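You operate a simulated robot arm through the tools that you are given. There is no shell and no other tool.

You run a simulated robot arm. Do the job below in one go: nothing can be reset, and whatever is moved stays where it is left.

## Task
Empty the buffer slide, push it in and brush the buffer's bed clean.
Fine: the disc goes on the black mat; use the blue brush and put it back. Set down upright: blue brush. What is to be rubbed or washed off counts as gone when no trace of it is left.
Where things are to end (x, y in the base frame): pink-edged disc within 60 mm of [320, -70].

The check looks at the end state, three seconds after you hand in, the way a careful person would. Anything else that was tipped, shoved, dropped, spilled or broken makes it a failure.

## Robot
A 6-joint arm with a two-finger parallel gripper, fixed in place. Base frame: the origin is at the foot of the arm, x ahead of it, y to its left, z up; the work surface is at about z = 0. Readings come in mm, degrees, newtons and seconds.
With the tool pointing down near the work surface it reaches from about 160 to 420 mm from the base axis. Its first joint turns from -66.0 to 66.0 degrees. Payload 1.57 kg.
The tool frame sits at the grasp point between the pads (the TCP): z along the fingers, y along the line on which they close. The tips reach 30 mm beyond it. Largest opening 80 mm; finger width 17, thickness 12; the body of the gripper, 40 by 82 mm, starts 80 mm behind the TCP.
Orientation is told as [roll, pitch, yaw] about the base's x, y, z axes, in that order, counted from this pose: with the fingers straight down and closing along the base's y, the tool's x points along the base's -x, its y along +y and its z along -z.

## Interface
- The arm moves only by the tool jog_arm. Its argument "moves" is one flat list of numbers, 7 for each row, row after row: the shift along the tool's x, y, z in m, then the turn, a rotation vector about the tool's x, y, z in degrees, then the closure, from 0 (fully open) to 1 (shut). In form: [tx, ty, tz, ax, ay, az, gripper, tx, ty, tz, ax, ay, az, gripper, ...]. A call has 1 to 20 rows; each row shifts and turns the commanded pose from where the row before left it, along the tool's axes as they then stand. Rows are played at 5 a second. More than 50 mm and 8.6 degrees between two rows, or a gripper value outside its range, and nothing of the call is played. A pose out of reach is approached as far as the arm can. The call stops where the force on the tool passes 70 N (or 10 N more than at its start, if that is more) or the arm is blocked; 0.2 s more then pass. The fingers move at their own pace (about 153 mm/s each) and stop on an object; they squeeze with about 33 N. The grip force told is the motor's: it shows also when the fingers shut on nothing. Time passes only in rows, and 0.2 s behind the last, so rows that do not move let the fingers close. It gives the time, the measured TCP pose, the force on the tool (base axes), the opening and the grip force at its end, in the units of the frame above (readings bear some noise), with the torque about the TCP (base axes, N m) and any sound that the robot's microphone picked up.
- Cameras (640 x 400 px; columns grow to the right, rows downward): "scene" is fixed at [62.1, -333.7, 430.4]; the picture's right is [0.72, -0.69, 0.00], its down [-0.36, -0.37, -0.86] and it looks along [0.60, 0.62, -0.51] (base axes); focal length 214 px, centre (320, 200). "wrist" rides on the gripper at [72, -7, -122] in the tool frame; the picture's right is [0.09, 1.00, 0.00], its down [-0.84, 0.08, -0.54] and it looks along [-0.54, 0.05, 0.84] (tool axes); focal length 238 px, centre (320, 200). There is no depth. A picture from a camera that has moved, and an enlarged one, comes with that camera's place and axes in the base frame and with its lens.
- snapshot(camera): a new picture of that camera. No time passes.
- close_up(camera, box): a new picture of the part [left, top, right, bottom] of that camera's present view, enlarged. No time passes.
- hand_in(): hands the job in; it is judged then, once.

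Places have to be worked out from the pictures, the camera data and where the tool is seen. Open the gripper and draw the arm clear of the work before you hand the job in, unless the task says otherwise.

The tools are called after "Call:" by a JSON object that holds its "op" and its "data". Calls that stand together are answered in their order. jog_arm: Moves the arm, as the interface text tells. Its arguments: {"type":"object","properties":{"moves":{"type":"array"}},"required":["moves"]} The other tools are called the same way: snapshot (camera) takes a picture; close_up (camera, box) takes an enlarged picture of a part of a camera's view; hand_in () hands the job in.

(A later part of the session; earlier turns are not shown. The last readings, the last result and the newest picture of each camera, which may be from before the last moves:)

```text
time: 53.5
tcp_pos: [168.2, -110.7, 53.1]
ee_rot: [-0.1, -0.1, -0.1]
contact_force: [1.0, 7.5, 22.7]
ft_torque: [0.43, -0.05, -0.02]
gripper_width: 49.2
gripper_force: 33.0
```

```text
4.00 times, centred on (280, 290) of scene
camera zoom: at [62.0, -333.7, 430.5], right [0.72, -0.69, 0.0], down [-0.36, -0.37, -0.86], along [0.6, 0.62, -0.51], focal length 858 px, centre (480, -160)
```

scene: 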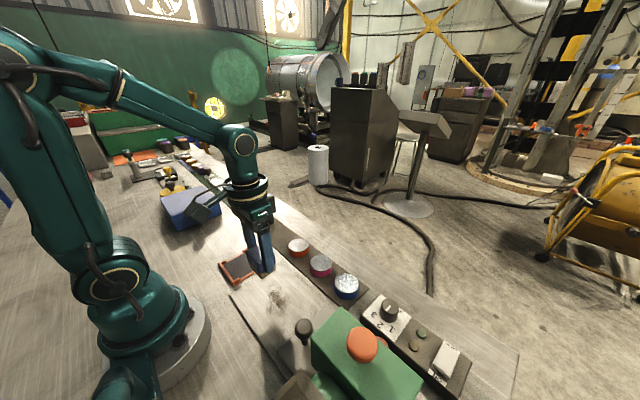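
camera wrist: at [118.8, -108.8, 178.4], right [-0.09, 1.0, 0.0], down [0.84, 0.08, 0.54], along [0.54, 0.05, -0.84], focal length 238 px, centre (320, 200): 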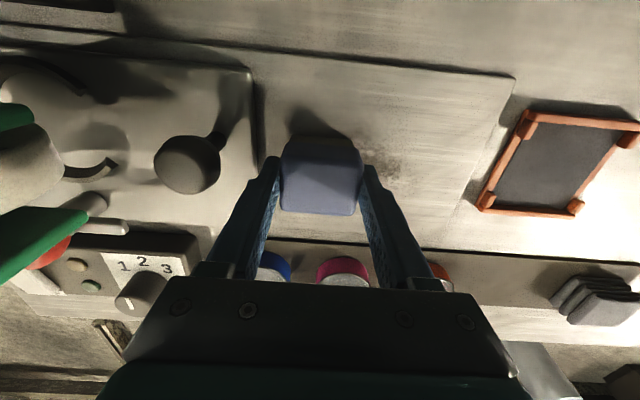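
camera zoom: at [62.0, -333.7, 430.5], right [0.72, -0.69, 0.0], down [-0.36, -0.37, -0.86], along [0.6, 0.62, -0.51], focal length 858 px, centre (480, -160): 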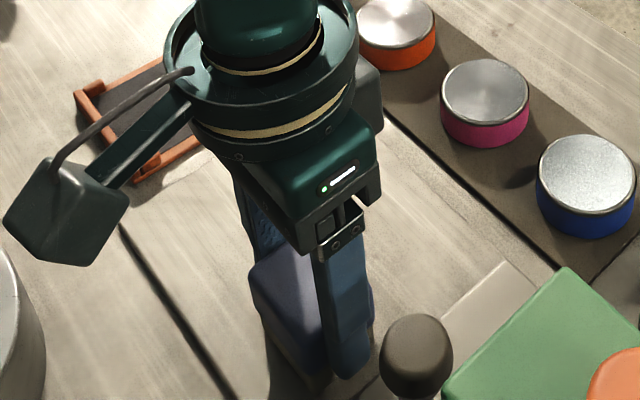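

Looks clean here. I go a little further −y to y≈−117, then shift toward x≈216 for the far side, stroking along y.

Call:
{"op": "jog_arm", "data": {"moves": [0, -0.006, 0, 0, 0, 0, 1, -0.012, 0, 0, 0, 0, 0, 1, -0.012, 0.006, 0, 0, 0, 0, 1, -0.012, 0, 0, 0, 0, 0, 1, -0.012, 0, 0, 0, 0, 0, 1, 0, 0.012, 0, 0, 0, 0, 1, 0, 0.012, 0, 0, 0, 0, 1, 0, 0.012, 0, 0, 0, 0, 1, 0, 0.012, 0, 0, 0, 0, 1, 0, 0.012, 0, 0, 0, 0, 1, 0, 0.012, 0, 0, 0, 0, 1, 0, 0.012, 0, 0, 0, 0, 1, 0, 0.012, 0, 0, 0, 0, 1]}}

Call:
{"op": "snapshot", "data": {"camera": "wrist"}}

Call:
{"op": "close_up", "data": {"camera": "scene", "box": [220, 240, 340, 340]}}

```text
time: 56.3
tcp_pos: [215.8, -14.7, 54.4]
ee_rot: [-0.2, 0.0, 0.0]
contact_force: [0.6, 0.6, -1.5]
ft_torque: [0.01, 0.0, 0.01]
gripper_width: 49.0
gripper_force: 32.7
```

```text
taken
camera wrist: at [142.6, -20.0, 177.2], right [-0.09, 1.0, 0.0], down [0.84, 0.08, 0.54], along [0.54, 0.05, -0.84], focal length 238 px, centre (320, 200)
```

wrist: 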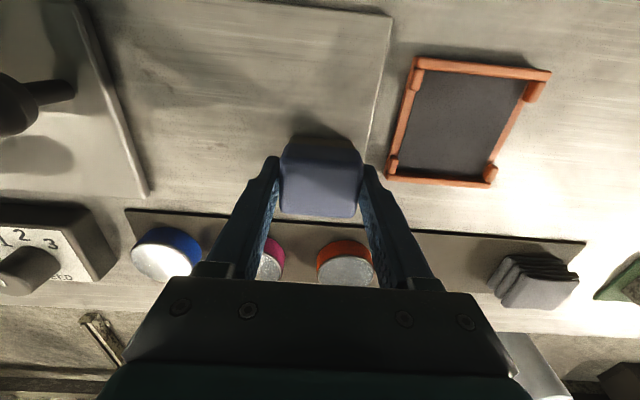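

```text
4.00 times, centred on (280, 290) of scene
camera zoom: at [62.1, -333.7, 430.4], right [0.72, -0.69, 0.0], down [-0.36, -0.37, -0.86], along [0.6, 0.62, -0.51], focal length 858 px, centre (480, -160)
```

zoom: 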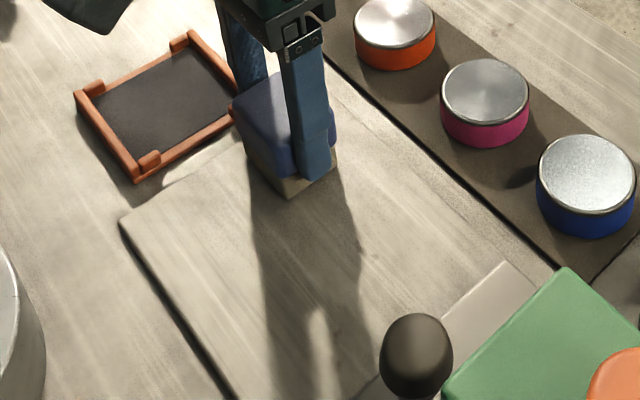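

Contact was lost on this strip (force ≈0), so I press 1.5 mm deeper and stroke back along x≈216.

Call:
{"op": "jog_arm", "data": {"moves": [0, 0, 0.001, 0, 0, 0, 1, 0, 0, 0.0005, 0, 0, 0, 1, 0, 0, 0, 0, 0, 0, 1]}}

```text
time: 57.1
tcp_pos: [214.9, -14.9, 53.5]
ee_rot: [-0.1, 0.1, 0.0]
contact_force: [-5.5, 2.9, 27.6]
ft_torque: [0.17, 0.23, 0.01]
gripper_width: 48.9
gripper_force: 32.8
```

Good, ≈28 N again. I stroke to y≈−110 and back.

Call:
{"op": "jog_arm", "data": {"moves": [0, -0.012, 0, 0, 0, 0, 1, 0, -0.012, 0, 0, 0, 0, 1, 0, -0.012, 0, 0, 0, 0, 1, 0, -0.012, 0, 0, 0, 0, 1, 0, -0.012, 0, 0, 0, 0, 1, 0, -0.012, 0, 0, 0, 0, 1, 0, -0.012, 0, 0, 0, 0, 1, 0, -0.012, 0, 0, 0, 0, 1, 0, 0.012, 0.0003, 0, 0, 0, 1, 0, 0.012, 0.0003, 0, 0, 0, 1, 0, 0.012, 0, 0, 0, 0, 1, 0, 0.012, 0, 0, 0, 0, 1, 0, 0.012, 0, 0, 0, 0, 1, 0, 0.012, 0, 0, 0, 0, 1, 0, 0.012, 0, 0, 0, 0, 1, 0, 0.012, 0, 0, 0, 0, 1]}}

Call:
{"op": "close_up", "data": {"camera": "scene", "box": [220, 240, 340, 340]}}

```text
time: 60.5
tcp_pos: [215.0, -14.9, 52.7]
ee_rot: [-0.2, 0.3, -0.1]
contact_force: [0.0, 0.0, -1.3]
ft_torque: [0.0, -0.02, 0.0]
gripper_width: 49.0
gripper_force: 33.1
```

```text
4.00 times, centred on (280, 290) of scene
camera zoom: at [62.1, -333.7, 430.4], right [0.72, -0.69, 0.0], down [-0.36, -0.37, -0.86], along [0.6, 0.62, -0.51], focal length 858 px, centre (480, -160)
```

zoom: 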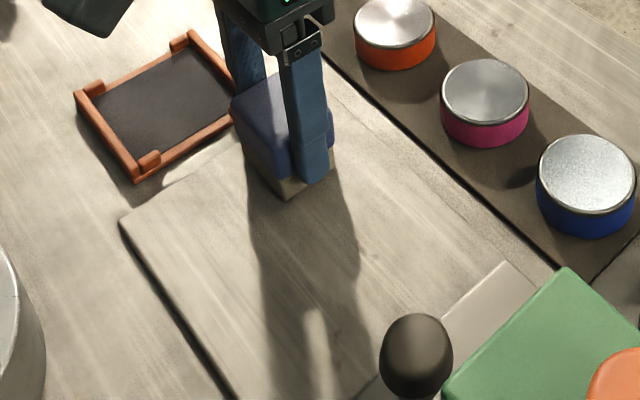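

Let me lift and inspect the whole bed closely from both cameras.

Call:
{"op": "jog_arm", "data": {"moves": [0, 0, -0.02, 0, 0, 0, 1, 0, 0, -0.04, 0, 0, 0, 1, 0, 0.02, -0.04, 0, 0, 0, 1, -0.03, 0.03, -0.02, 0, 0, 0, 1, 0, 0, 0, 0, 0, 0, 1]}}

Call:
{"op": "snapshot", "data": {"camera": "wrist"}}

Call:
{"op": "close_up", "data": {"camera": "wrist", "box": [120, 0, 360, 170]}}

Call:
{"op": "close_up", "data": {"camera": "scene", "box": [230, 255, 340, 345]}}

```text
time: 61.7
tcp_pos: [245.0, 34.5, 173.8]
ee_rot: [-0.1, -0.1, 0.0]
contact_force: [0.0, -0.3, -1.1]
ft_torque: [0.0, 0.03, 0.0]
gripper_width: 49.0
gripper_force: 32.9
```

```text
taken
camera wrist: at [172.5, 29.2, 296.1], right [-0.09, 1.0, 0.0], down [0.84, 0.08, 0.54], along [0.54, 0.05, -0.84], focal length 238 px, centre (320, 200)
```

wrist: 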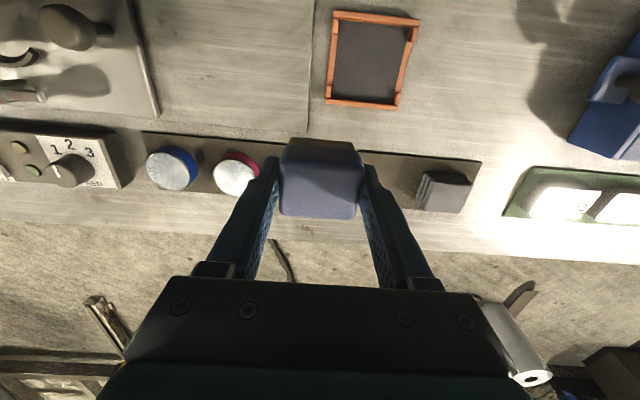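

```text
2.35 times, centred on (240, 85) of wrist
camera zoom: at [172.5, 29.2, 296.1], right [-0.09, 1.0, 0.0], down [0.84, 0.08, 0.54], along [0.54, 0.05, -0.84], focal length 561 px, centre (508, 471)
```

zoom: 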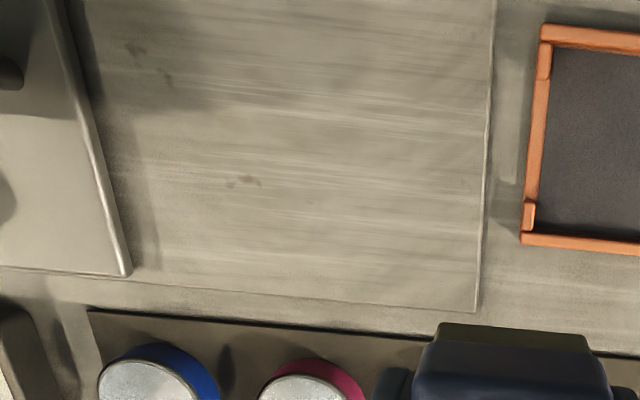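

```text
4.44 times, centred on (285, 300) of scene
camera zoom: at [62.1, -333.7, 430.4], right [0.72, -0.69, 0.0], down [-0.36, -0.37, -0.86], along [0.6, 0.62, -0.51], focal length 953 px, centre (476, -244)
```

zoom: 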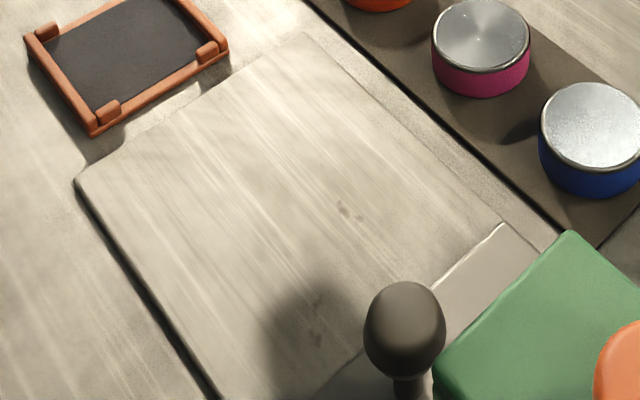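

Three small specks remain, ≈(213,−89), (177,−116) and (167,−127). I go back with the brush centred on the first one, lowering to feel contact.

Call:
{"op": "jog_arm", "data": {"moves": [0.008, -0.031, 0, 0, 0, 0, 1, 0.008, -0.031, 0, 0, 0, 0, 1, 0.008, -0.031, 0, 0, 0, 0, 1, 0.008, -0.031, 0.03, 0, 0, 0, 1, 0, 0, 0.04, 0, 0, 0, 1, 0, 0, 0.04, 0, 0, 0, 1, 0, 0, 0.008, 0, 0, 0, 1, 0, 0, 0, 0, 0, 0, 1]}}

```text
time: 63.5
tcp_pos: [212.0, -89.6, 55.4]
ee_rot: [-0.1, 0.0, 0.0]
contact_force: [0.5, 0.2, -0.6]
ft_torque: [0.0, -0.02, 0.0]
gripper_width: 49.1
gripper_force: 32.6
```

Call:
{"op": "jog_arm", "data": {"moves": [0, 0, 0.001, 0, 0, 0, 1, 0, 0, 0.001, 0, 0, 0, 1, 0, 0, 0.0005, 0, 0, 0, 1, 0, 0, 0, 0, 0, 0, 1]}}

```text
time: 64.5
tcp_pos: [213.4, -90.3, 51.6]
ee_rot: [-0.2, 0.0, 0.0]
contact_force: [-2.7, 3.7, 15.0]
ft_torque: [0.32, 0.03, 0.06]
gripper_width: 49.3
gripper_force: 33.4
```

Contact with ≈15 N. I scrub back and forth over this spot, feeding down slightly to offset any slip.

Call:
{"op": "jog_arm", "data": {"moves": [0, 0.01, 0.0002, 0, 0, 0, 1, 0, 0.01, 0.0002, 0, 0, 0, 1, 0, -0.01, 0.0002, 0, 0, 0, 1, 0, -0.01, 0.0002, 0, 0, 0, 1, 0, -0.01, 0.0002, 0, 0, 0, 1, 0, -0.01, 0.0002, 0, 0, 0, 1, 0, 0.01, 0.0002, 0, 0, 0, 1, 0, 0.01, 0.0002, 0, 0, 0, 1, 0, 0.01, 0.0002, 0, 0, 0, 1, 0, -0.01, 0.0002, 0, 0, 0, 1, 0, 0, 0, 0, 0, 0, 1]}}

Call:
{"op": "close_up", "data": {"camera": "scene", "box": [230, 255, 340, 345]}}

```text
time: 66.9
tcp_pos: [213.7, -88.5, 50.6]
ee_rot: [-0.1, -0.1, -0.1]
contact_force: [0.5, 11.6, 32.8]
ft_torque: [0.45, 0.07, -0.01]
gripper_width: 48.8
gripper_force: 33.1
```

```text
4.44 times, centred on (285, 300) of scene
camera zoom: at [62.0, -333.7, 430.5], right [0.72, -0.69, 0.0], down [-0.36, -0.37, -0.86], along [0.6, 0.62, -0.51], focal length 953 px, centre (476, -244)
```

zoom: 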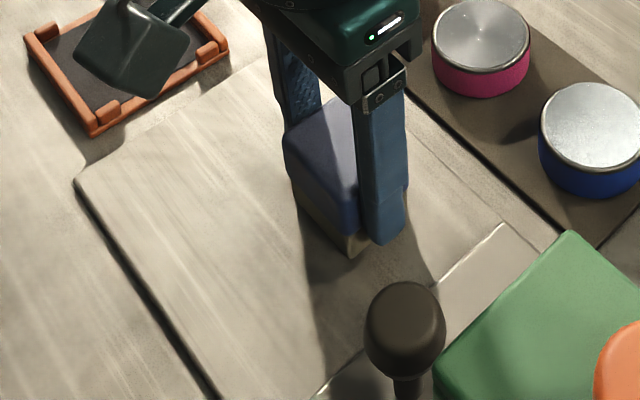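

Force is 33 N. I check the brush's posture in the grip before continuing.

Call:
{"op": "close_up", "data": {"camera": "scene", "box": [280, 260, 340, 320]}}

Call:
{"op": "close_up", "data": {"camera": "wrist", "box": [240, 100, 400, 240]}}

```text
6.67 times, centred on (310, 290) of scene
camera zoom: at [62.0, -333.7, 430.5], right [0.72, -0.69, 0.0], down [-0.36, -0.37, -0.86], along [0.6, 0.62, -0.51], focal length 1430 px, centre (387, -400)
```

zoom: 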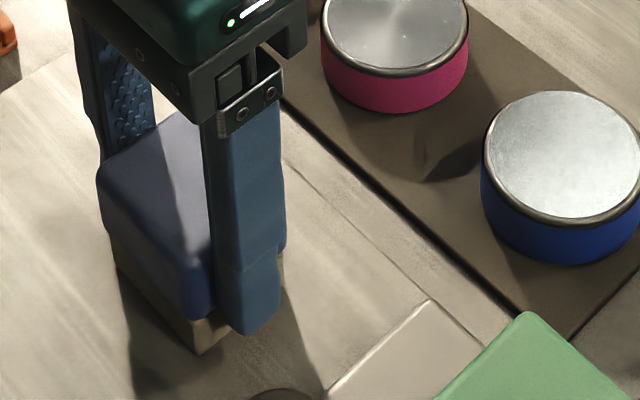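

```text
2.86 times, centred on (320, 170) of wrist
camera zoom: at [140.8, -94.3, 172.7], right [-0.09, 1.0, 0.0], down [0.84, 0.08, 0.54], along [0.54, 0.05, -0.84], focal length 681 px, centre (320, 286)
```

zoom: 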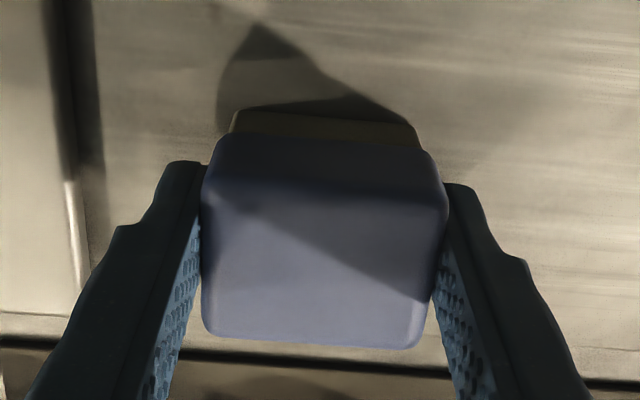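

Brush posture is fine. I drag over to (172,−112) and scrub the two specks near the slide with short strokes in x and y, keeping y ≥ −117.

Call:
{"op": "jog_arm", "data": {"moves": [0, 0, -0.0005, 0, 0, 0, 1, 0.012, -0.006, 0, 0, 0, 0, 1, 0.012, -0.006, 0, 0, 0, 0, 1, 0.012, -0.006, 0, 0, 0, 0, 1, 0.005, -0.006, 0, 0, 0, 0, 1, 0, 0, 0, 0, 0, 0, 1]}}

Call:
{"op": "close_up", "data": {"camera": "scene", "box": [230, 255, 340, 345]}}

```text
time: 68.3
tcp_pos: [170.4, -113.0, 50.8]
ee_rot: [-0.1, 0.1, 0.1]
contact_force: [0.2, 0.4, -0.4]
ft_torque: [0.02, -0.02, 0.01]
gripper_width: 49.1
gripper_force: 33.3
```

```text
4.44 times, centred on (285, 300) of scene
camera zoom: at [62.1, -333.7, 430.4], right [0.72, -0.69, 0.0], down [-0.36, -0.37, -0.86], along [0.6, 0.62, -0.51], focal length 953 px, centre (476, -244)
```

zoom: 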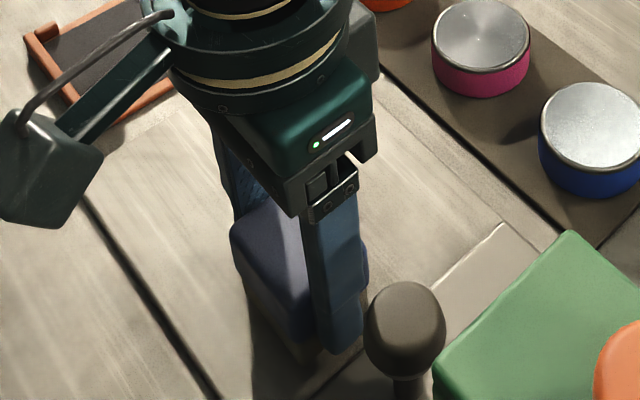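

Contact was lost again, and speck A looks gone. I press down 1 mm and read the force.

Call:
{"op": "jog_arm", "data": {"moves": [0, 0, 0.0007, 0, 0, 0, 1, 0, 0, 0.0005, 0, 0, 0, 1, 0, 0, 0, 0, 0, 0, 1]}}

```text
time: 69.1
tcp_pos: [171.5, -112.5, 50.4]
ee_rot: [-0.1, 0.0, 0.0]
contact_force: [-9.0, 3.4, 47.7]
ft_torque: [0.31, 0.33, 0.0]
gripper_width: 49.0
gripper_force: 33.2
```

Call:
{"op": "jog_arm", "data": {"moves": [0, 0, -0.0004, 0, 0, 0, 1, 0, 0.008, 0, 0, 0, 0, 1, 0, 0.008, 0, 0, 0, 0, 1, 0, -0.008, 0.0001, 0, 0, 0, 1, 0, -0.008, 0.0001, 0, 0, 0, 1, 0, -0.004, 0.0001, 0, 0, 0, 1, 0, 0.01, 0.0001, 0, 0, 0, 1, 0, 0.01, 0.0001, 0, 0, 0, 1, 0, -0.01, 0.0001, 0, 0, 0, 1, 0, -0.01, 0.0001, 0, 0, 0, 1, 0, 0, 0, 0, 0, 0, 1]}}

Call:
{"op": "close_up", "data": {"camera": "wrist", "box": [180, 60, 420, 220]}}

```text
time: 70.6
tcp_pos: [172.1, -114.7, 49.8]
ee_rot: [-0.2, 0.0, 0.0]
contact_force: [-2.1, 3.9, 15.1]
ft_torque: [0.12, 0.02, 0.02]
gripper_width: 49.3
gripper_force: 33.2
stopped in row 7: the force on the tool passed its limit at 73 N (the readings are from after the stop); the commanded pose is now the measured one
```

```text
2.50 times, centred on (300, 140) of wrist
camera zoom: at [99.5, -120.4, 172.6], right [-0.09, 1.0, 0.0], down [0.84, 0.08, 0.54], along [0.54, 0.05, -0.84], focal length 596 px, centre (370, 350)
```

zoom: 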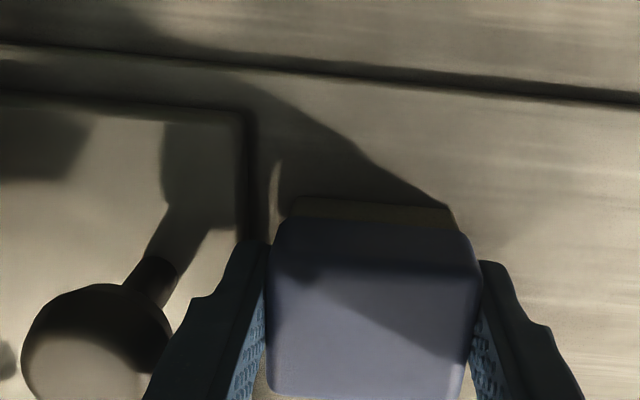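

The force limit tripped at 73 N. The brush has slid up in the grip, so the fingertips (z≈20) are now close to the slide's top edge. I lift off a little, move +y, and look at the bed there.

Call:
{"op": "jog_arm", "data": {"moves": [0, 0.004, -0.003, 0, 0, 0, 1, 0, 0.01, -0.01, 0, 0, 0, 1, 0, 0.03, -0.02, 0, 0, 0, 1, 0, 0.04, -0.02, 0, 0, 0, 1, 0, 0.03, 0, 0, 0, 0, 1, 0, 0, 0, 0, 0, 0, 1]}}

Call:
{"op": "close_up", "data": {"camera": "wrist", "box": [60, 20, 380, 220]}}

Call:
{"op": "close_up", "data": {"camera": "scene", "box": [230, 255, 340, 345]}}

```text
time: 72.0
tcp_pos: [173.1, -1.0, 102.8]
ee_rot: [0.0, 0.0, 0.0]
contact_force: [0.6, 0.2, -0.7]
ft_torque: [0.0, 0.0, -0.01]
gripper_width: 49.1
gripper_force: 32.6
```

```text
2.00 times, centred on (220, 120) of wrist
camera zoom: at [99.2, -6.1, 225.0], right [-0.09, 1.0, 0.0], down [0.84, 0.08, 0.54], along [0.54, 0.05, -0.84], focal length 477 px, centre (520, 360)
```

zoom: 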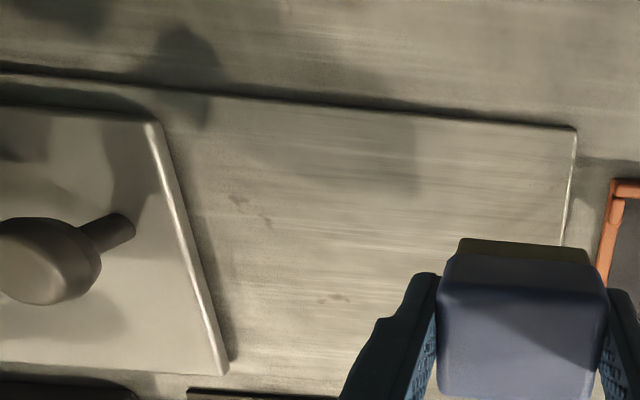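

```text
4.44 times, centred on (285, 300) of scene
camera zoom: at [62.1, -333.7, 430.4], right [0.72, -0.69, 0.0], down [-0.36, -0.37, -0.86], along [0.6, 0.62, -0.51], focal length 953 px, centre (476, -244)
```

zoom: 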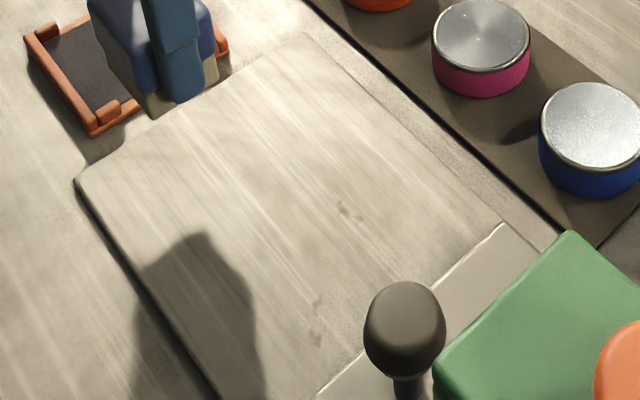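

The three marks look unchanged after scrubbing. Let me zoom in to judge what they are.

Call:
{"op": "close_up", "data": {"camera": "wrist", "box": [160, 100, 260, 190]}}

Call:
{"op": "close_up", "data": {"camera": "scene", "box": [290, 290, 330, 340]}}

```text
4.44 times, centred on (210, 145) of wrist
camera zoom: at [99.2, -6.1, 225.0], right [-0.09, 1.0, 0.0], down [0.84, 0.08, 0.54], along [0.54, 0.05, -0.84], focal length 1059 px, centre (809, 444)
```

zoom: 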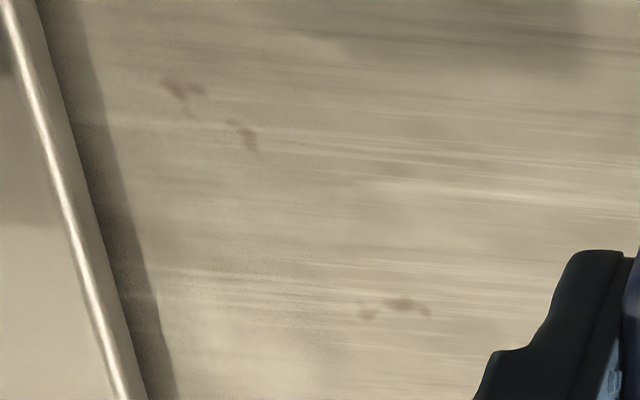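

```text
8.00 times, centred on (310, 315) of scene
camera zoom: at [62.1, -333.7, 430.4], right [0.72, -0.69, 0.0], down [-0.36, -0.37, -0.86], along [0.6, 0.62, -0.51], focal length 1716 px, centre (400, -720)
```

zoom: 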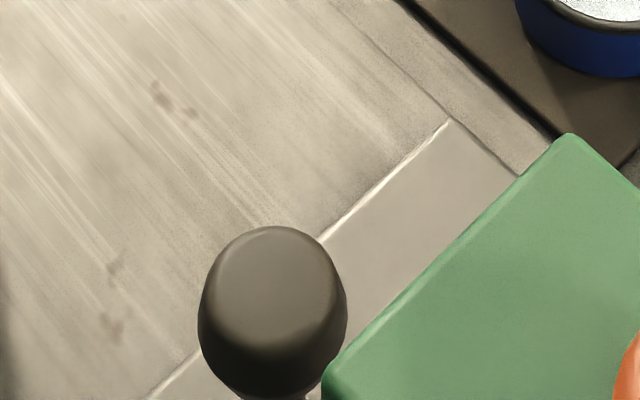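

These are faint brownish blotches unlike the black dust, possibly just staining of the bed. But before deciding I'll seat the brush properly and scrub them again. I set it on the clean part of the bed to re-grip it lower.

Call:
{"op": "jog_arm", "data": {"moves": [-0.009, -0.02, 0, 0, 0, 0, 1, -0.009, -0.02, 0.02, 0, 0, 0, 1, 0, 0, 0.025, 0, 0, 0, 1, 0, 0, 0.004, 0, 0, 0, 1, 0, 0, 0.002, 0, 0, 0, 1, 0, 0, 0, 0, 0, 0, 1]}}

```text
time: 73.4
tcp_pos: [190.8, -40.0, 52.8]
ee_rot: [-0.1, 0.0, 0.0]
contact_force: [-0.9, 0.4, -1.2]
ft_torque: [0.0, -0.06, 0.01]
gripper_width: 48.9
gripper_force: 33.5
```

Call:
{"op": "jog_arm", "data": {"moves": [0, 0, 0.001, 0, 0, 0, 1, 0, 0, 0.001, 0, 0, 0, 1, 0, 0, 0, 0, 0, 0, 1]}}

```text
time: 74.2
tcp_pos: [189.0, -42.1, 49.7]
ee_rot: [-0.1, 0.0, -0.1]
contact_force: [-11.4, 7.5, 48.7]
ft_torque: [0.32, 0.26, 0.03]
gripper_width: 48.8
gripper_force: 32.8
```

Contact made (48 N). I ease up 1.2 mm to unload, then open to leave the brush standing, and look.

Call:
{"op": "jog_arm", "data": {"moves": [0, 0, -0.0012, 0, 0, 0, 1, 0, 0, 0, 0, 0, 0, 0.3, 0, 0, 0, 0, 0, 0, 0.22, 0, 0, 0, 0, 0, 0, 0.2]}}

Call:
{"op": "close_up", "data": {"camera": "wrist", "box": [200, 80, 440, 240]}}

Call:
{"op": "close_up", "data": {"camera": "scene", "box": [250, 240, 330, 320]}}

```text
time: 75.2
tcp_pos: [191.7, -41.5, 50.7]
ee_rot: [0.0, 0.0, 0.0]
contact_force: [0.1, -0.3, -0.5]
ft_torque: [0.0, 0.03, 0.02]
gripper_width: 64.0
gripper_force: 0.0
```

```text
2.50 times, centred on (320, 160) of wrist
camera zoom: at [117.7, -46.5, 173.4], right [-0.09, 1.0, 0.0], down [0.84, 0.08, 0.54], along [0.54, 0.05, -0.84], focal length 596 px, centre (320, 300)
```

zoom: 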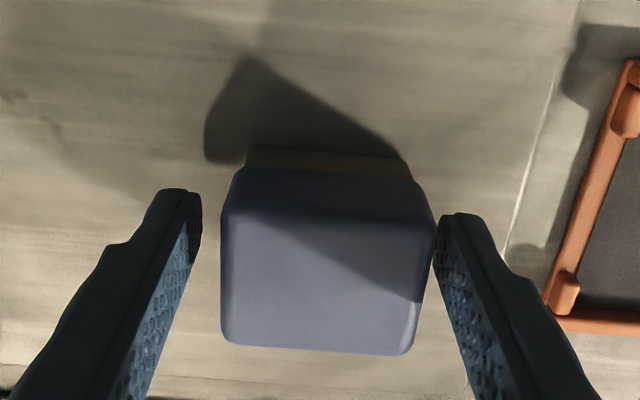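

```text
5.00 times, centred on (290, 280) of scene
camera zoom: at [62.1, -333.7, 430.4], right [0.72, -0.69, 0.0], down [-0.36, -0.37, -0.86], along [0.6, 0.62, -0.51], focal length 1072 px, centre (470, -200)
```

zoom: 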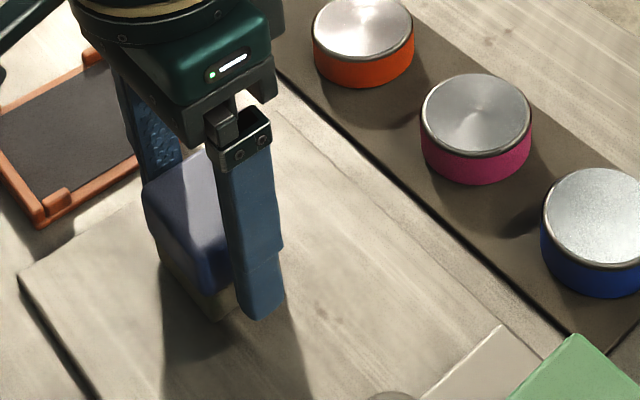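

The brush stands upright. I raise 8 mm and re-grip it lower on its body.

Call:
{"op": "jog_arm", "data": {"moves": [0, 0.001, -0.008, 0, 0, 0, 0.2, 0, 0, 0, 0, 0, 0, 0.3, 0, 0, 0, 0, 0, 0, 1, 0, 0, 0, 0, 0, 0, 1]}}

Call:
{"op": "close_up", "data": {"camera": "scene", "box": [250, 240, 330, 320]}}

```text
time: 76.2
tcp_pos: [189.9, -39.8, 59.1]
ee_rot: [-0.2, -0.1, 0.0]
contact_force: [0.3, 0.3, -0.7]
ft_torque: [-0.01, 0.02, -0.02]
gripper_width: 49.2
gripper_force: 33.0
```

```text
5.00 times, centred on (290, 280) of scene
camera zoom: at [62.1, -333.7, 430.4], right [0.72, -0.69, 0.0], down [-0.36, -0.37, -0.86], along [0.6, 0.62, -0.51], focal length 1072 px, centre (470, -200)
```

zoom: 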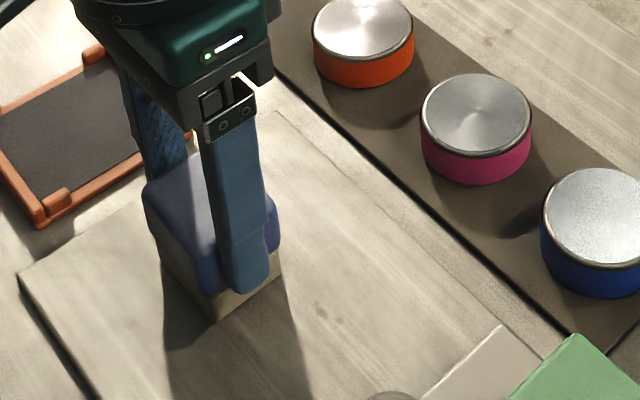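

Re-gripped at z≈59. Now I press lightly and drag to the mark at (211,−90), then scrub there in both directions.

Call:
{"op": "jog_arm", "data": {"moves": [0, 0, 0.0007, 0, 0, 0, 1, -0.007, -0.01, 0, 0, 0, 0, 1, -0.007, -0.01, 0, 0, 0, 0, 1, -0.007, -0.01, 0, 0, 0, 0, 1, 0, -0.01, 0, 0, 0, 0, 1, 0, -0.01, 0, 0, 0, 0, 1, 0, 0, 0, 0, 0, 0, 1]}}

```text
time: 77.8
tcp_pos: [211.5, -89.9, 58.0]
ee_rot: [-0.1, 0.0, 0.0]
contact_force: [1.8, 1.5, 5.8]
ft_torque: [0.04, -0.13, -0.01]
gripper_width: 49.3
gripper_force: 33.2
```

Light contact (≈6 N). I press 0.6 mm more and scrub in y and x.

Call:
{"op": "jog_arm", "data": {"moves": [0, 0, 0.0006, 0, 0, 0, 1, 0, 0.01, 0, 0, 0, 0, 1, 0, 0.01, 0, 0, 0, 0, 1, 0, -0.01, 0, 0, 0, 0, 1, 0, -0.01, 0, 0, 0, 0, 1, 0, -0.01, 0, 0, 0, 0, 1, 0, 0.01, 0, 0, 0, 0, 1, 0, 0, 0, 0, 0, 0, 1]}}

```text
time: 79.6
tcp_pos: [211.4, -89.3, 57.7]
ee_rot: [-0.1, 0.0, 0.1]
contact_force: [-0.2, -6.1, 18.7]
ft_torque: [-0.24, -0.01, -0.01]
gripper_width: 49.3
gripper_force: 32.7
```

Holding ≈19 N. I continue scrubbing with strokes across in x and y.

Call:
{"op": "jog_arm", "data": {"moves": [0.008, 0, 0, 0, 0, 0, 1, 0.008, 0, 0, 0, 0, 0, 1, -0.008, 0, 0, 0, 0, 0, 1, -0.008, 0, 0, 0, 0, 0, 1, -0.008, 0, 0, 0, 0, 0, 1, 0.008, 0, 0, 0, 0, 0, 1, 0, 0.01, 0, 0, 0, 0, 1, 0, 0.01, 0, 0, 0, 0, 1, 0, -0.01, 0, 0, 0, 0, 1, 0, -0.01, 0, 0, 0, 0, 1, 0, -0.01, 0, 0, 0, 0, 1, 0, 0.01, 0, 0, 0, 0, 1, 0, 0, 0, 0, 0, 0, 1]}}

```text
time: 82.4
tcp_pos: [210.5, -90.4, 57.6]
ee_rot: [-0.2, 0.0, 0.1]
contact_force: [0.4, 0.5, -0.1]
ft_torque: [0.0, 0.0, 0.03]
gripper_width: 49.2
gripper_force: 33.1
```

I lift clear and check whether the mark changed.

Call:
{"op": "jog_arm", "data": {"moves": [0, 0.01, -0.02, 0, 0, 0, 1, 0.01, 0.035, -0.025, 0, 0, 0, 1, 0.015, 0.04, 0, 0, 0, 0, 1, 0.015, 0.02, 0, 0, 0, 0, 1, 0, 0, 0, 0, 0, 0, 1]}}

Call:
{"op": "close_up", "data": {"camera": "wrist", "box": [160, 100, 260, 190]}}

Call:
{"op": "close_up", "data": {"camera": "scene", "box": [290, 290, 330, 340]}}

Call:
{"op": "snapshot", "data": {"camera": "wrist"}}

```text
time: 83.6
tcp_pos: [170.6, 16.7, 104.1]
ee_rot: [0.0, 0.0, 0.1]
contact_force: [0.0, -0.1, -0.9]
ft_torque: [-0.01, -0.01, -0.02]
gripper_width: 48.8
gripper_force: 33.1
```

```text
4.44 times, centred on (210, 145) of wrist
camera zoom: at [97.9, 10.9, 225.7], right [-0.09, 1.0, 0.0], down [0.84, 0.08, 0.54], along [0.54, 0.05, -0.84], focal length 1059 px, centre (809, 444)
```

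zoom: 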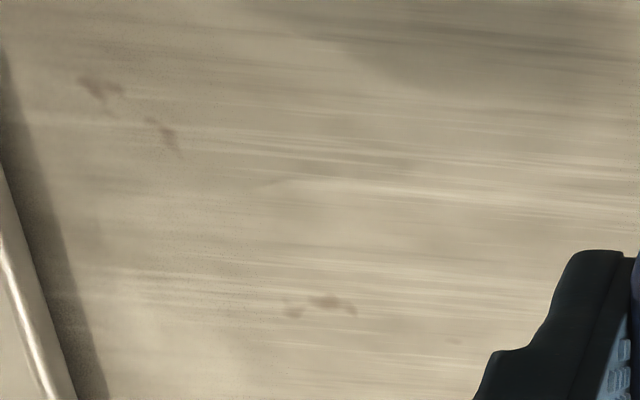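

```text
8.00 times, centred on (310, 315) of scene
camera zoom: at [62.1, -333.7, 430.4], right [0.72, -0.69, 0.0], down [-0.36, -0.37, -0.86], along [0.6, 0.62, -0.51], focal length 1716 px, centre (400, -720)
```

zoom: 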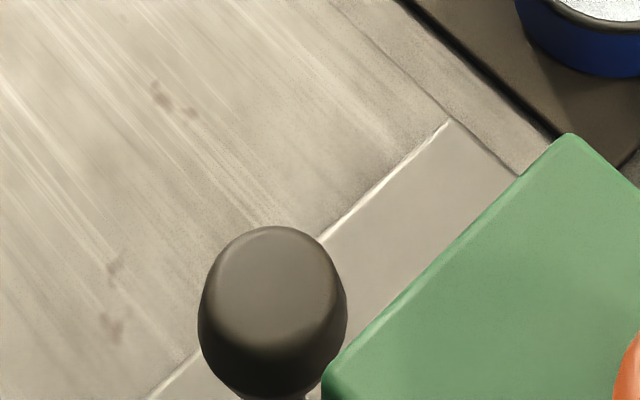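

```text
taken
camera wrist: at [97.9, 10.9, 225.7], right [-0.09, 1.0, 0.0], down [0.84, 0.08, 0.54], along [0.54, 0.05, -0.84], focal length 238 px, centre (320, 200)
```

wrist: 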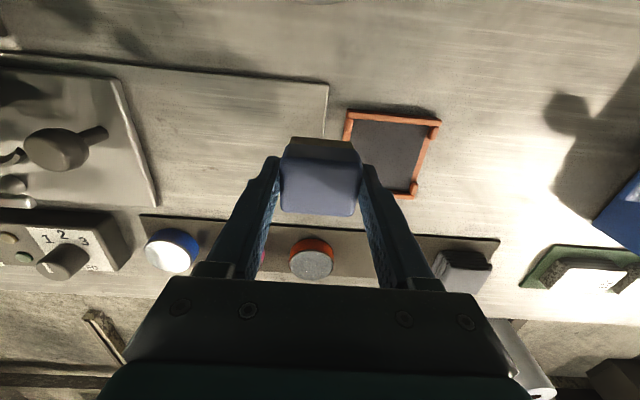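

The mark is exactly unchanged after firm scrubbing, so these brown blotches are staining in the bed material (the bench shows the same). I get a closer overhead look for any leftover dust.

Call:
{"op": "jog_arm", "data": {"moves": [-0.031, -0.027, -0.015, 0, 0, 0, 1, -0.031, -0.027, -0.015, 0, 0, 0, 1, -0.031, -0.027, -0.015, 0, 0, 0, 1, 0, 0, 0, 0, 0, 0, 1]}}

Call:
{"op": "close_up", "data": {"camera": "wrist", "box": [200, 0, 440, 150]}}

Call:
{"op": "close_up", "data": {"camera": "scene", "box": [235, 258, 320, 338]}}

```text
time: 84.6
tcp_pos: [265.0, -65.3, 148.6]
ee_rot: [-0.1, 0.1, 0.0]
contact_force: [0.1, -0.1, -0.3]
ft_torque: [0.0, -0.03, 0.01]
gripper_width: 48.7
gripper_force: 32.9
```

```text
2.67 times, centred on (320, 75) of wrist
camera zoom: at [192.1, -71.5, 271.7], right [-0.09, 1.0, 0.0], down [0.84, 0.08, 0.54], along [0.54, 0.05, -0.84], focal length 636 px, centre (320, 533)
```

zoom: 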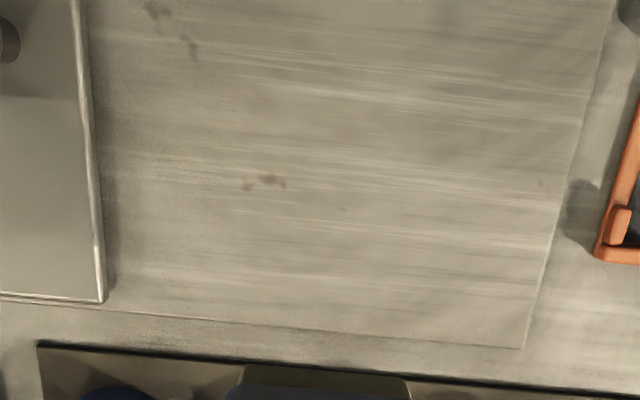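

```text
5.00 times, centred on (278, 298) of scene
camera zoom: at [62.1, -333.7, 430.4], right [0.72, -0.69, 0.0], down [-0.36, -0.37, -0.86], along [0.6, 0.62, -0.51], focal length 1072 px, centre (532, -290)
```

zoom: 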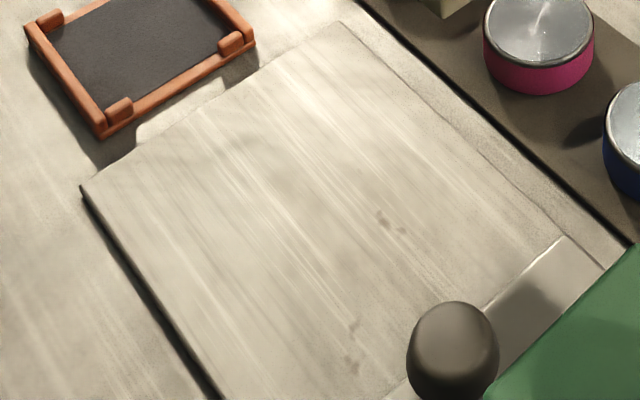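

The bed shows only the faint wood-like stains now. For safety I'll make one more full pass with steady contact over the formerly dirty area. I move to the +y end and lower.

Call:
{"op": "jog_arm", "data": {"moves": [0.03, 0.02, 0.02, 0, 0, 0, 1, 0.03, 0.025, 0.03, 0, 0, 0, 1, 0, 0, 0.035, 0, 0, 0, 1, 0, 0, 0.004, 0, 0, 0, 1, 0, 0, 0.001, 0, 0, 0, 1, 0, 0, 0, 0, 0, 0, 1]}}

```text
time: 86.0
tcp_pos: [203.6, -20.4, 58.4]
ee_rot: [0.0, 0.0, -0.1]
contact_force: [0.4, 0.8, -0.9]
ft_torque: [0.02, -0.01, -0.01]
gripper_width: 49.0
gripper_force: 32.5
```

Call:
{"op": "jog_arm", "data": {"moves": [0, 0, 0.0007, 0, 0, 0, 1, 0, 0, 0.0007, 0, 0, 0, 1, 0, 0, 0, 0, 0, 0, 1]}}

```text
time: 86.8
tcp_pos: [204.2, -21.9, 57.9]
ee_rot: [-0.1, -0.1, 0.0]
contact_force: [-6.1, -0.1, 27.6]
ft_torque: [0.04, 0.11, -0.04]
gripper_width: 49.0
gripper_force: 33.0
```

Good contact (≈28 N). I stroke along x≈204 to y≈−110, shift to x≈180, and stroke back.

Call:
{"op": "jog_arm", "data": {"moves": [0, -0.012, 0, 0, 0, 0, 1, 0, -0.012, 0, 0, 0, 0, 1, 0, -0.012, 0, 0, 0, 0, 1, 0, -0.012, 0, 0, 0, 0, 1, 0, -0.012, 0, 0, 0, 0, 1, 0, -0.012, 0, 0, 0, 0, 1, 0, -0.012, 0, 0, 0, 0, 1, 0, -0.004, 0, 0, 0, 0, 1, 0.012, 0, 0, 0, 0, 0, 1, 0.012, 0, 0, 0, 0, 0, 1, 0, 0, 0, 0, 0, 0, 1]}}

```text
time: 89.2
tcp_pos: [178.4, -110.0, 55.9]
ee_rot: [-0.2, 0.1, -0.1]
contact_force: [0.1, -1.5, 2.0]
ft_torque: [-0.02, -0.02, 0.01]
gripper_width: 48.9
gripper_force: 33.2
```

Call:
{"op": "jog_arm", "data": {"moves": [0, 0, 0.0008, 0, 0, 0, 1, 0.008, 0, 0, 0, 0, 0, 1, 0.004, -0.004, 0, 0, 0, 0, 1, -0.006, 0, 0, 0, 0, 0, 1, -0.006, 0, 0, 0, 0, 0, 1, 0, 0, 0, 0, 0, 0, 1]}}

```text
time: 90.6
tcp_pos: [181.3, -111.6, 55.9]
ee_rot: [0.0, 0.0, 0.0]
contact_force: [-4.6, -0.3, 11.9]
ft_torque: [0.1, 0.2, 0.01]
gripper_width: 49.0
gripper_force: 32.7
```

Contact ≈12 N. I stroke back toward +y along x≈178.

Call:
{"op": "jog_arm", "data": {"moves": [0.003, 0, 0.0003, 0, 0, 0, 1, 0, 0.012, 0, 0, 0, 0, 1, 0, 0.012, 0, 0, 0, 0, 1, 0, 0.012, 0, 0, 0, 0, 1, 0, 0.012, 0, 0, 0, 0, 1, 0, 0.012, 0, 0, 0, 0, 1, 0, 0.012, 0, 0, 0, 0, 1, 0, 0.012, 0, 0, 0, 0, 1, 0, 0.006, 0, 0, 0, 0, 1, 0, 0, 0, 0, 0, 0, 1]}}

```text
time: 92.8
tcp_pos: [177.8, -22.5, 55.5]
ee_rot: [-0.2, 0.1, 0.0]
contact_force: [0.3, -0.2, -0.7]
ft_torque: [-0.01, 0.0, 0.02]
gripper_width: 48.9
gripper_force: 33.0
```

I lift and check the bed from overhead again before returning the brush.

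Call:
{"op": "jog_arm", "data": {"moves": [0, 0, -0.02, 0, 0, 0, 1, -0.02, 0, -0.04, 0, 0, 0, 1, -0.035, -0.02, -0.025, 0, 0, 0, 1, -0.035, -0.02, 0, 0, 0, 0, 1, 0, 0, 0, 0, 0, 0, 1]}}

Call:
{"op": "close_up", "data": {"camera": "wrist", "box": [180, 0, 440, 160]}}

Call:
{"op": "close_up", "data": {"camera": "scene", "box": [235, 258, 320, 338]}}

Call:
{"op": "snapshot", "data": {"camera": "wrist"}}

```text
time: 94.0
tcp_pos: [269.6, -62.5, 139.6]
ee_rot: [-0.2, -0.1, 0.0]
contact_force: [-0.2, 0.0, 0.0]
ft_torque: [0.0, 0.04, -0.01]
gripper_width: 49.1
gripper_force: 32.7
```

```text
2.46 times, centred on (310, 80) of wrist
camera zoom: at [196.5, -68.1, 261.6], right [-0.09, 1.0, 0.0], down [0.84, 0.08, 0.54], along [0.54, 0.05, -0.84], focal length 587 px, centre (345, 495)
```

zoom: 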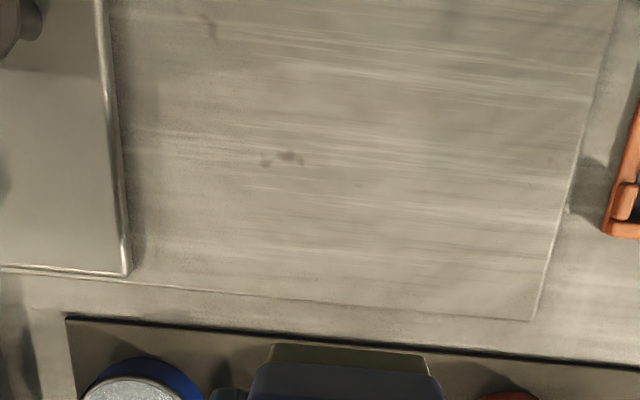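

```text
5.00 times, centred on (278, 298) of scene
camera zoom: at [62.1, -333.7, 430.4], right [0.72, -0.69, 0.0], down [-0.36, -0.37, -0.86], along [0.6, 0.62, -0.51], focal length 1072 px, centre (532, -290)
```

zoom: 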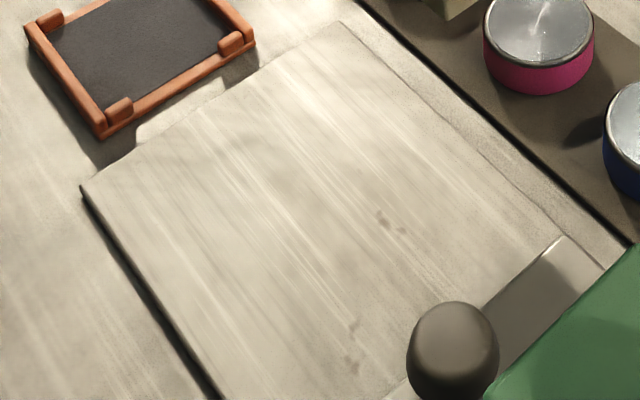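

```text
taken
camera wrist: at [196.5, -68.1, 261.6], right [-0.09, 1.0, 0.0], down [0.84, 0.08, 0.54], along [0.54, 0.05, -0.84], focal length 238 px, centre (320, 200)
```

wrist: 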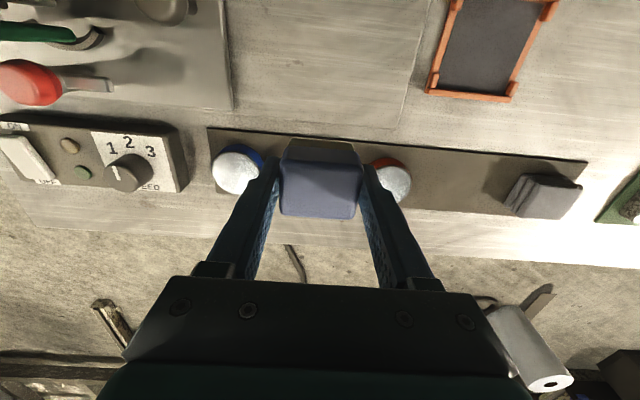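

The black dust is fully gone. To confirm the brown blotches are surface staining, I compare them with similar marks on the bare bench near scene pixel (322,234) and elsewhere.

Call:
{"op": "close_up", "data": {"camera": "scene", "box": [300, 215, 350, 255]}}

Call:
{"op": "close_up", "data": {"camera": "scene", "box": [280, 285, 330, 335]}}

Call:
{"op": "close_up", "data": {"camera": "scene", "box": [400, 280, 530, 400]}}

```text
10.00 times, centred on (325, 235) of scene
camera zoom: at [62.1, -333.7, 430.4], right [0.72, -0.69, 0.0], down [-0.36, -0.37, -0.86], along [0.6, 0.62, -0.51], focal length 2145 px, centre (270, -150)
```

zoom: 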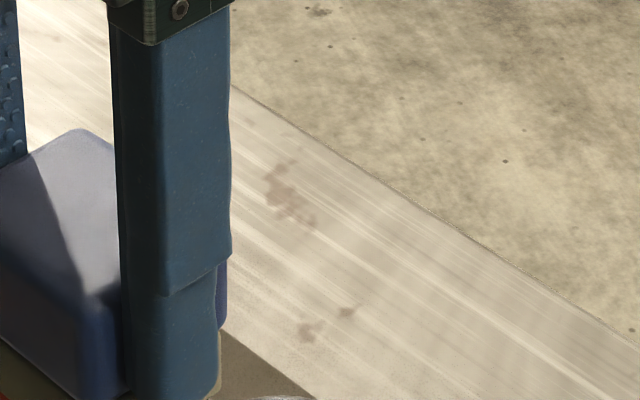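

```text
8.00 times, centred on (305, 310) of scene
camera zoom: at [62.1, -333.7, 430.4], right [0.72, -0.69, 0.0], down [-0.36, -0.37, -0.86], along [0.6, 0.62, -0.51], focal length 1716 px, centre (440, -680)
```

zoom: 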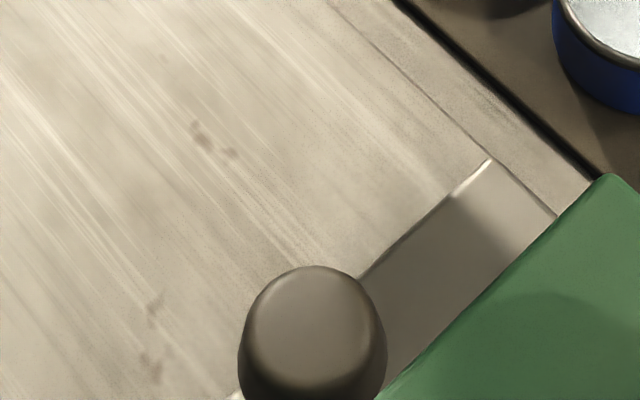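

```text
3.33 times, centred on (465, 340) of scene
camera zoom: at [62.1, -333.7, 430.4], right [0.72, -0.69, 0.0], down [-0.36, -0.37, -0.86], along [0.6, 0.62, -0.51], focal length 715 px, centre (-163, -267)
```

zoom: 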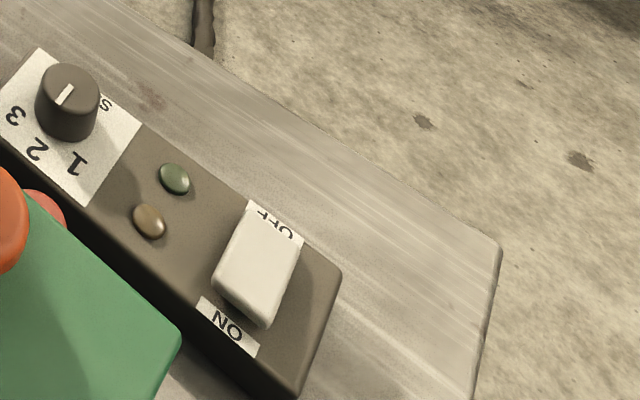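

The bench has identical brown blotches, so those are surface texture and the dust is gone. Now I carry the brush back over its home spot (322.7,121.1).

Call:
{"op": "jog_arm", "data": {"moves": [-0.0106, 0.0367, 0, 0, 0, 0, 1, -0.0106, 0.0367, 0, 0, 0, 0, 1, -0.0106, 0.0367, 0, 0, 0, 0, 1, -0.0106, 0.0367, 0, 0, 0, 0, 1, -0.0106, 0.0367, 0, 0, 0, 0, 1, 0, 0, 0, 0, 0, 0, 1]}}

Call:
{"op": "snapshot", "data": {"camera": "wrist"}}

Call:
{"op": "close_up", "data": {"camera": "scene", "box": [230, 180, 330, 270]}}

```text
time: 95.4
tcp_pos: [320.0, 122.2, 141.2]
ee_rot: [-0.1, 0.0, 0.0]
contact_force: [0.8, 0.2, -0.1]
ft_torque: [0.03, -0.01, 0.01]
gripper_width: 48.9
gripper_force: 33.3
```

```text
taken
camera wrist: at [246.8, 116.3, 263.0], right [-0.09, 1.0, 0.0], down [0.84, 0.08, 0.54], along [0.54, 0.05, -0.84], focal length 238 px, centre (320, 200)
```

wrist: 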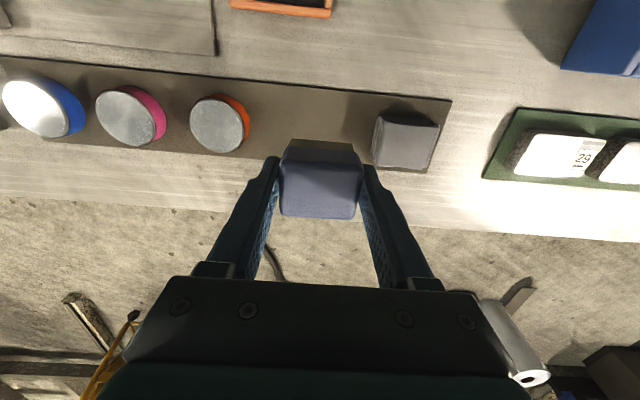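

```text
4.44 times, centred on (280, 225) of scene
camera zoom: at [62.1, -333.7, 430.4], right [0.72, -0.69, 0.0], down [-0.36, -0.37, -0.86], along [0.6, 0.62, -0.51], focal length 953 px, centre (498, 89)
```

zoom: 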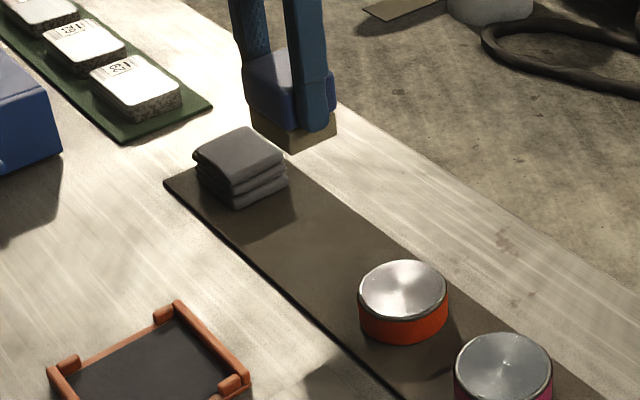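

Over the home spot. I lower to just above the mat.

Call:
{"op": "jog_arm", "data": {"moves": [-0.001, 0, 0.03, 0, 0, 0, 1, 0, 0, 0.03, 0, 0, 0, 1, 0, 0, 0.02, 0, 0, 0, 1, 0, 0, 0.004, 0, 0, 0, 1, 0, 0, 0, 0, 0, 0, 1]}}

Call:
{"op": "snapshot", "data": {"camera": "wrist"}}

Call:
{"op": "close_up", "data": {"camera": "scene", "box": [230, 180, 330, 270]}}

```text
time: 96.6
tcp_pos: [320.3, 120.4, 56.0]
ee_rot: [-0.2, 0.0, 0.0]
contact_force: [0.4, 0.0, -1.0]
ft_torque: [-0.02, 0.01, 0.01]
gripper_width: 48.7
gripper_force: 32.8
```

```text
taken
camera wrist: at [247.4, 115.3, 177.6], right [-0.09, 1.0, 0.0], down [0.84, 0.08, 0.54], along [0.54, 0.05, -0.84], focal length 238 px, centre (320, 200)
```

wrist: 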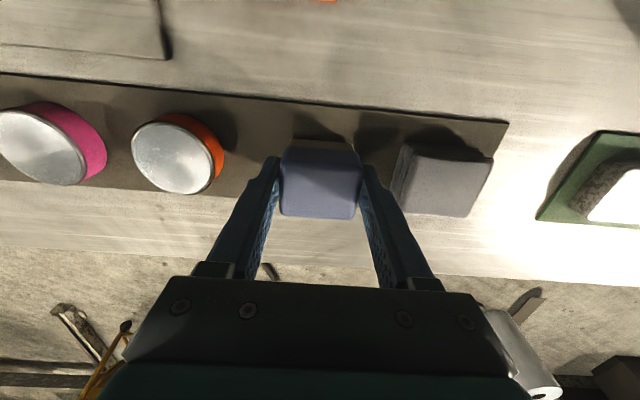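

```text
4.44 times, centred on (280, 225) of scene
camera zoom: at [62.1, -333.7, 430.4], right [0.72, -0.69, 0.0], down [-0.36, -0.37, -0.86], along [0.6, 0.62, -0.51], focal length 953 px, centre (498, 89)
```

zoom: 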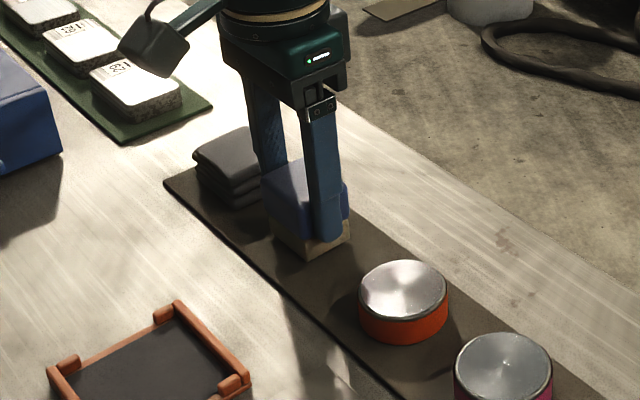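

About 2.5 mm short in x compared with the pickup pose. I correct, then lower in 1 mm steps to contact.

Call:
{"op": "jog_arm", "data": {"moves": [-0.0025, 0.0005, 0, 0, 0, 0, 1, 0, 0, 0.0015, 0, 0, 0, 1, 0, 0, 0.001, 0, 0, 0, 1, 0, 0, 0, 0, 0, 0, 1]}}

```text
time: 97.6
tcp_pos: [323.3, 120.5, 52.5]
ee_rot: [-0.2, 0.0, 0.0]
contact_force: [0.1, 0.4, -0.3]
ft_torque: [-0.02, -0.03, -0.03]
gripper_width: 49.0
gripper_force: 33.1
```

Call:
{"op": "jog_arm", "data": {"moves": [0, 0, 0.001, 0, 0, 0, 1, 0, 0, 0.0007, 0, 0, 0, 1, 0, 0, 0, 0, 0, 0, 1]}}

```text
time: 98.4
tcp_pos: [324.3, 120.4, 52.4]
ee_rot: [-0.1, 0.0, 0.1]
contact_force: [-6.1, -1.8, 11.1]
ft_torque: [0.02, 0.16, -0.04]
gripper_width: 49.1
gripper_force: 32.6
```

Touchdown (≈11 N). I open partway to release the brush and check that it stands upright.

Call:
{"op": "jog_arm", "data": {"moves": [0, 0, -0.0003, 0, 0, 0, 1, 0, 0, 0, 0, 0, 0, 0.33, 0, 0, 0, 0, 0, 0, 0.25, 0, 0, 0, 0, 0, 0, 0.2, 0, 0, 0, 0, 0, 0, 0.2]}}

Call:
{"op": "snapshot", "data": {"camera": "wrist"}}

Call:
{"op": "close_up", "data": {"camera": "scene", "box": [230, 180, 330, 270]}}

```text
time: 99.6
tcp_pos: [323.0, 122.5, 53.0]
ee_rot: [0.0, 0.1, 0.0]
contact_force: [0.0, -0.3, 1.0]
ft_torque: [-0.01, 0.0, -0.02]
gripper_width: 64.1
gripper_force: 0.0
```

```text
taken
camera wrist: at [251.3, 115.5, 174.7], right [-0.09, 1.0, 0.0], down [0.84, 0.08, 0.54], along [0.54, 0.05, -0.84], focal length 238 px, centre (320, 200)
```

wrist: 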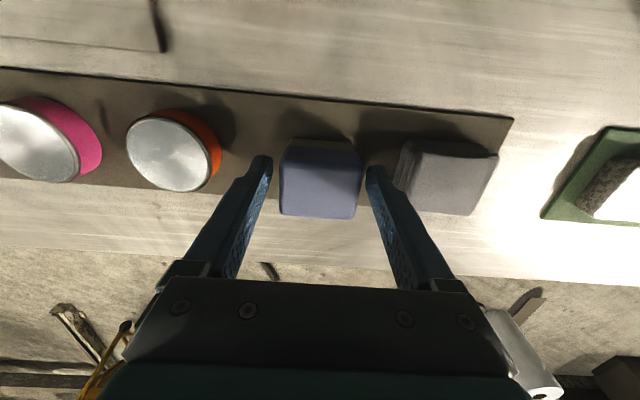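

```text
4.44 times, centred on (280, 225) of scene
camera zoom: at [62.1, -333.7, 430.4], right [0.72, -0.69, 0.0], down [-0.36, -0.37, -0.86], along [0.6, 0.62, -0.51], focal length 953 px, centre (498, 89)
```

zoom: 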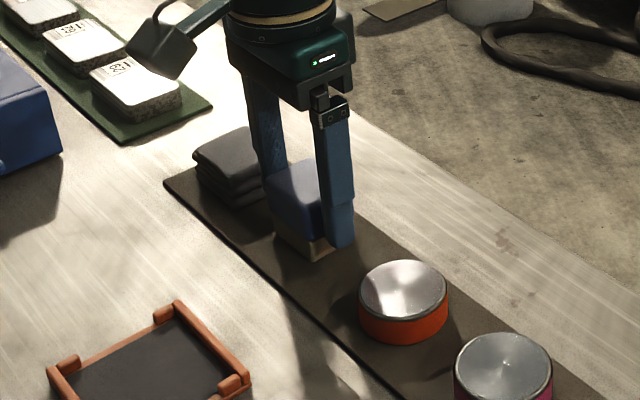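

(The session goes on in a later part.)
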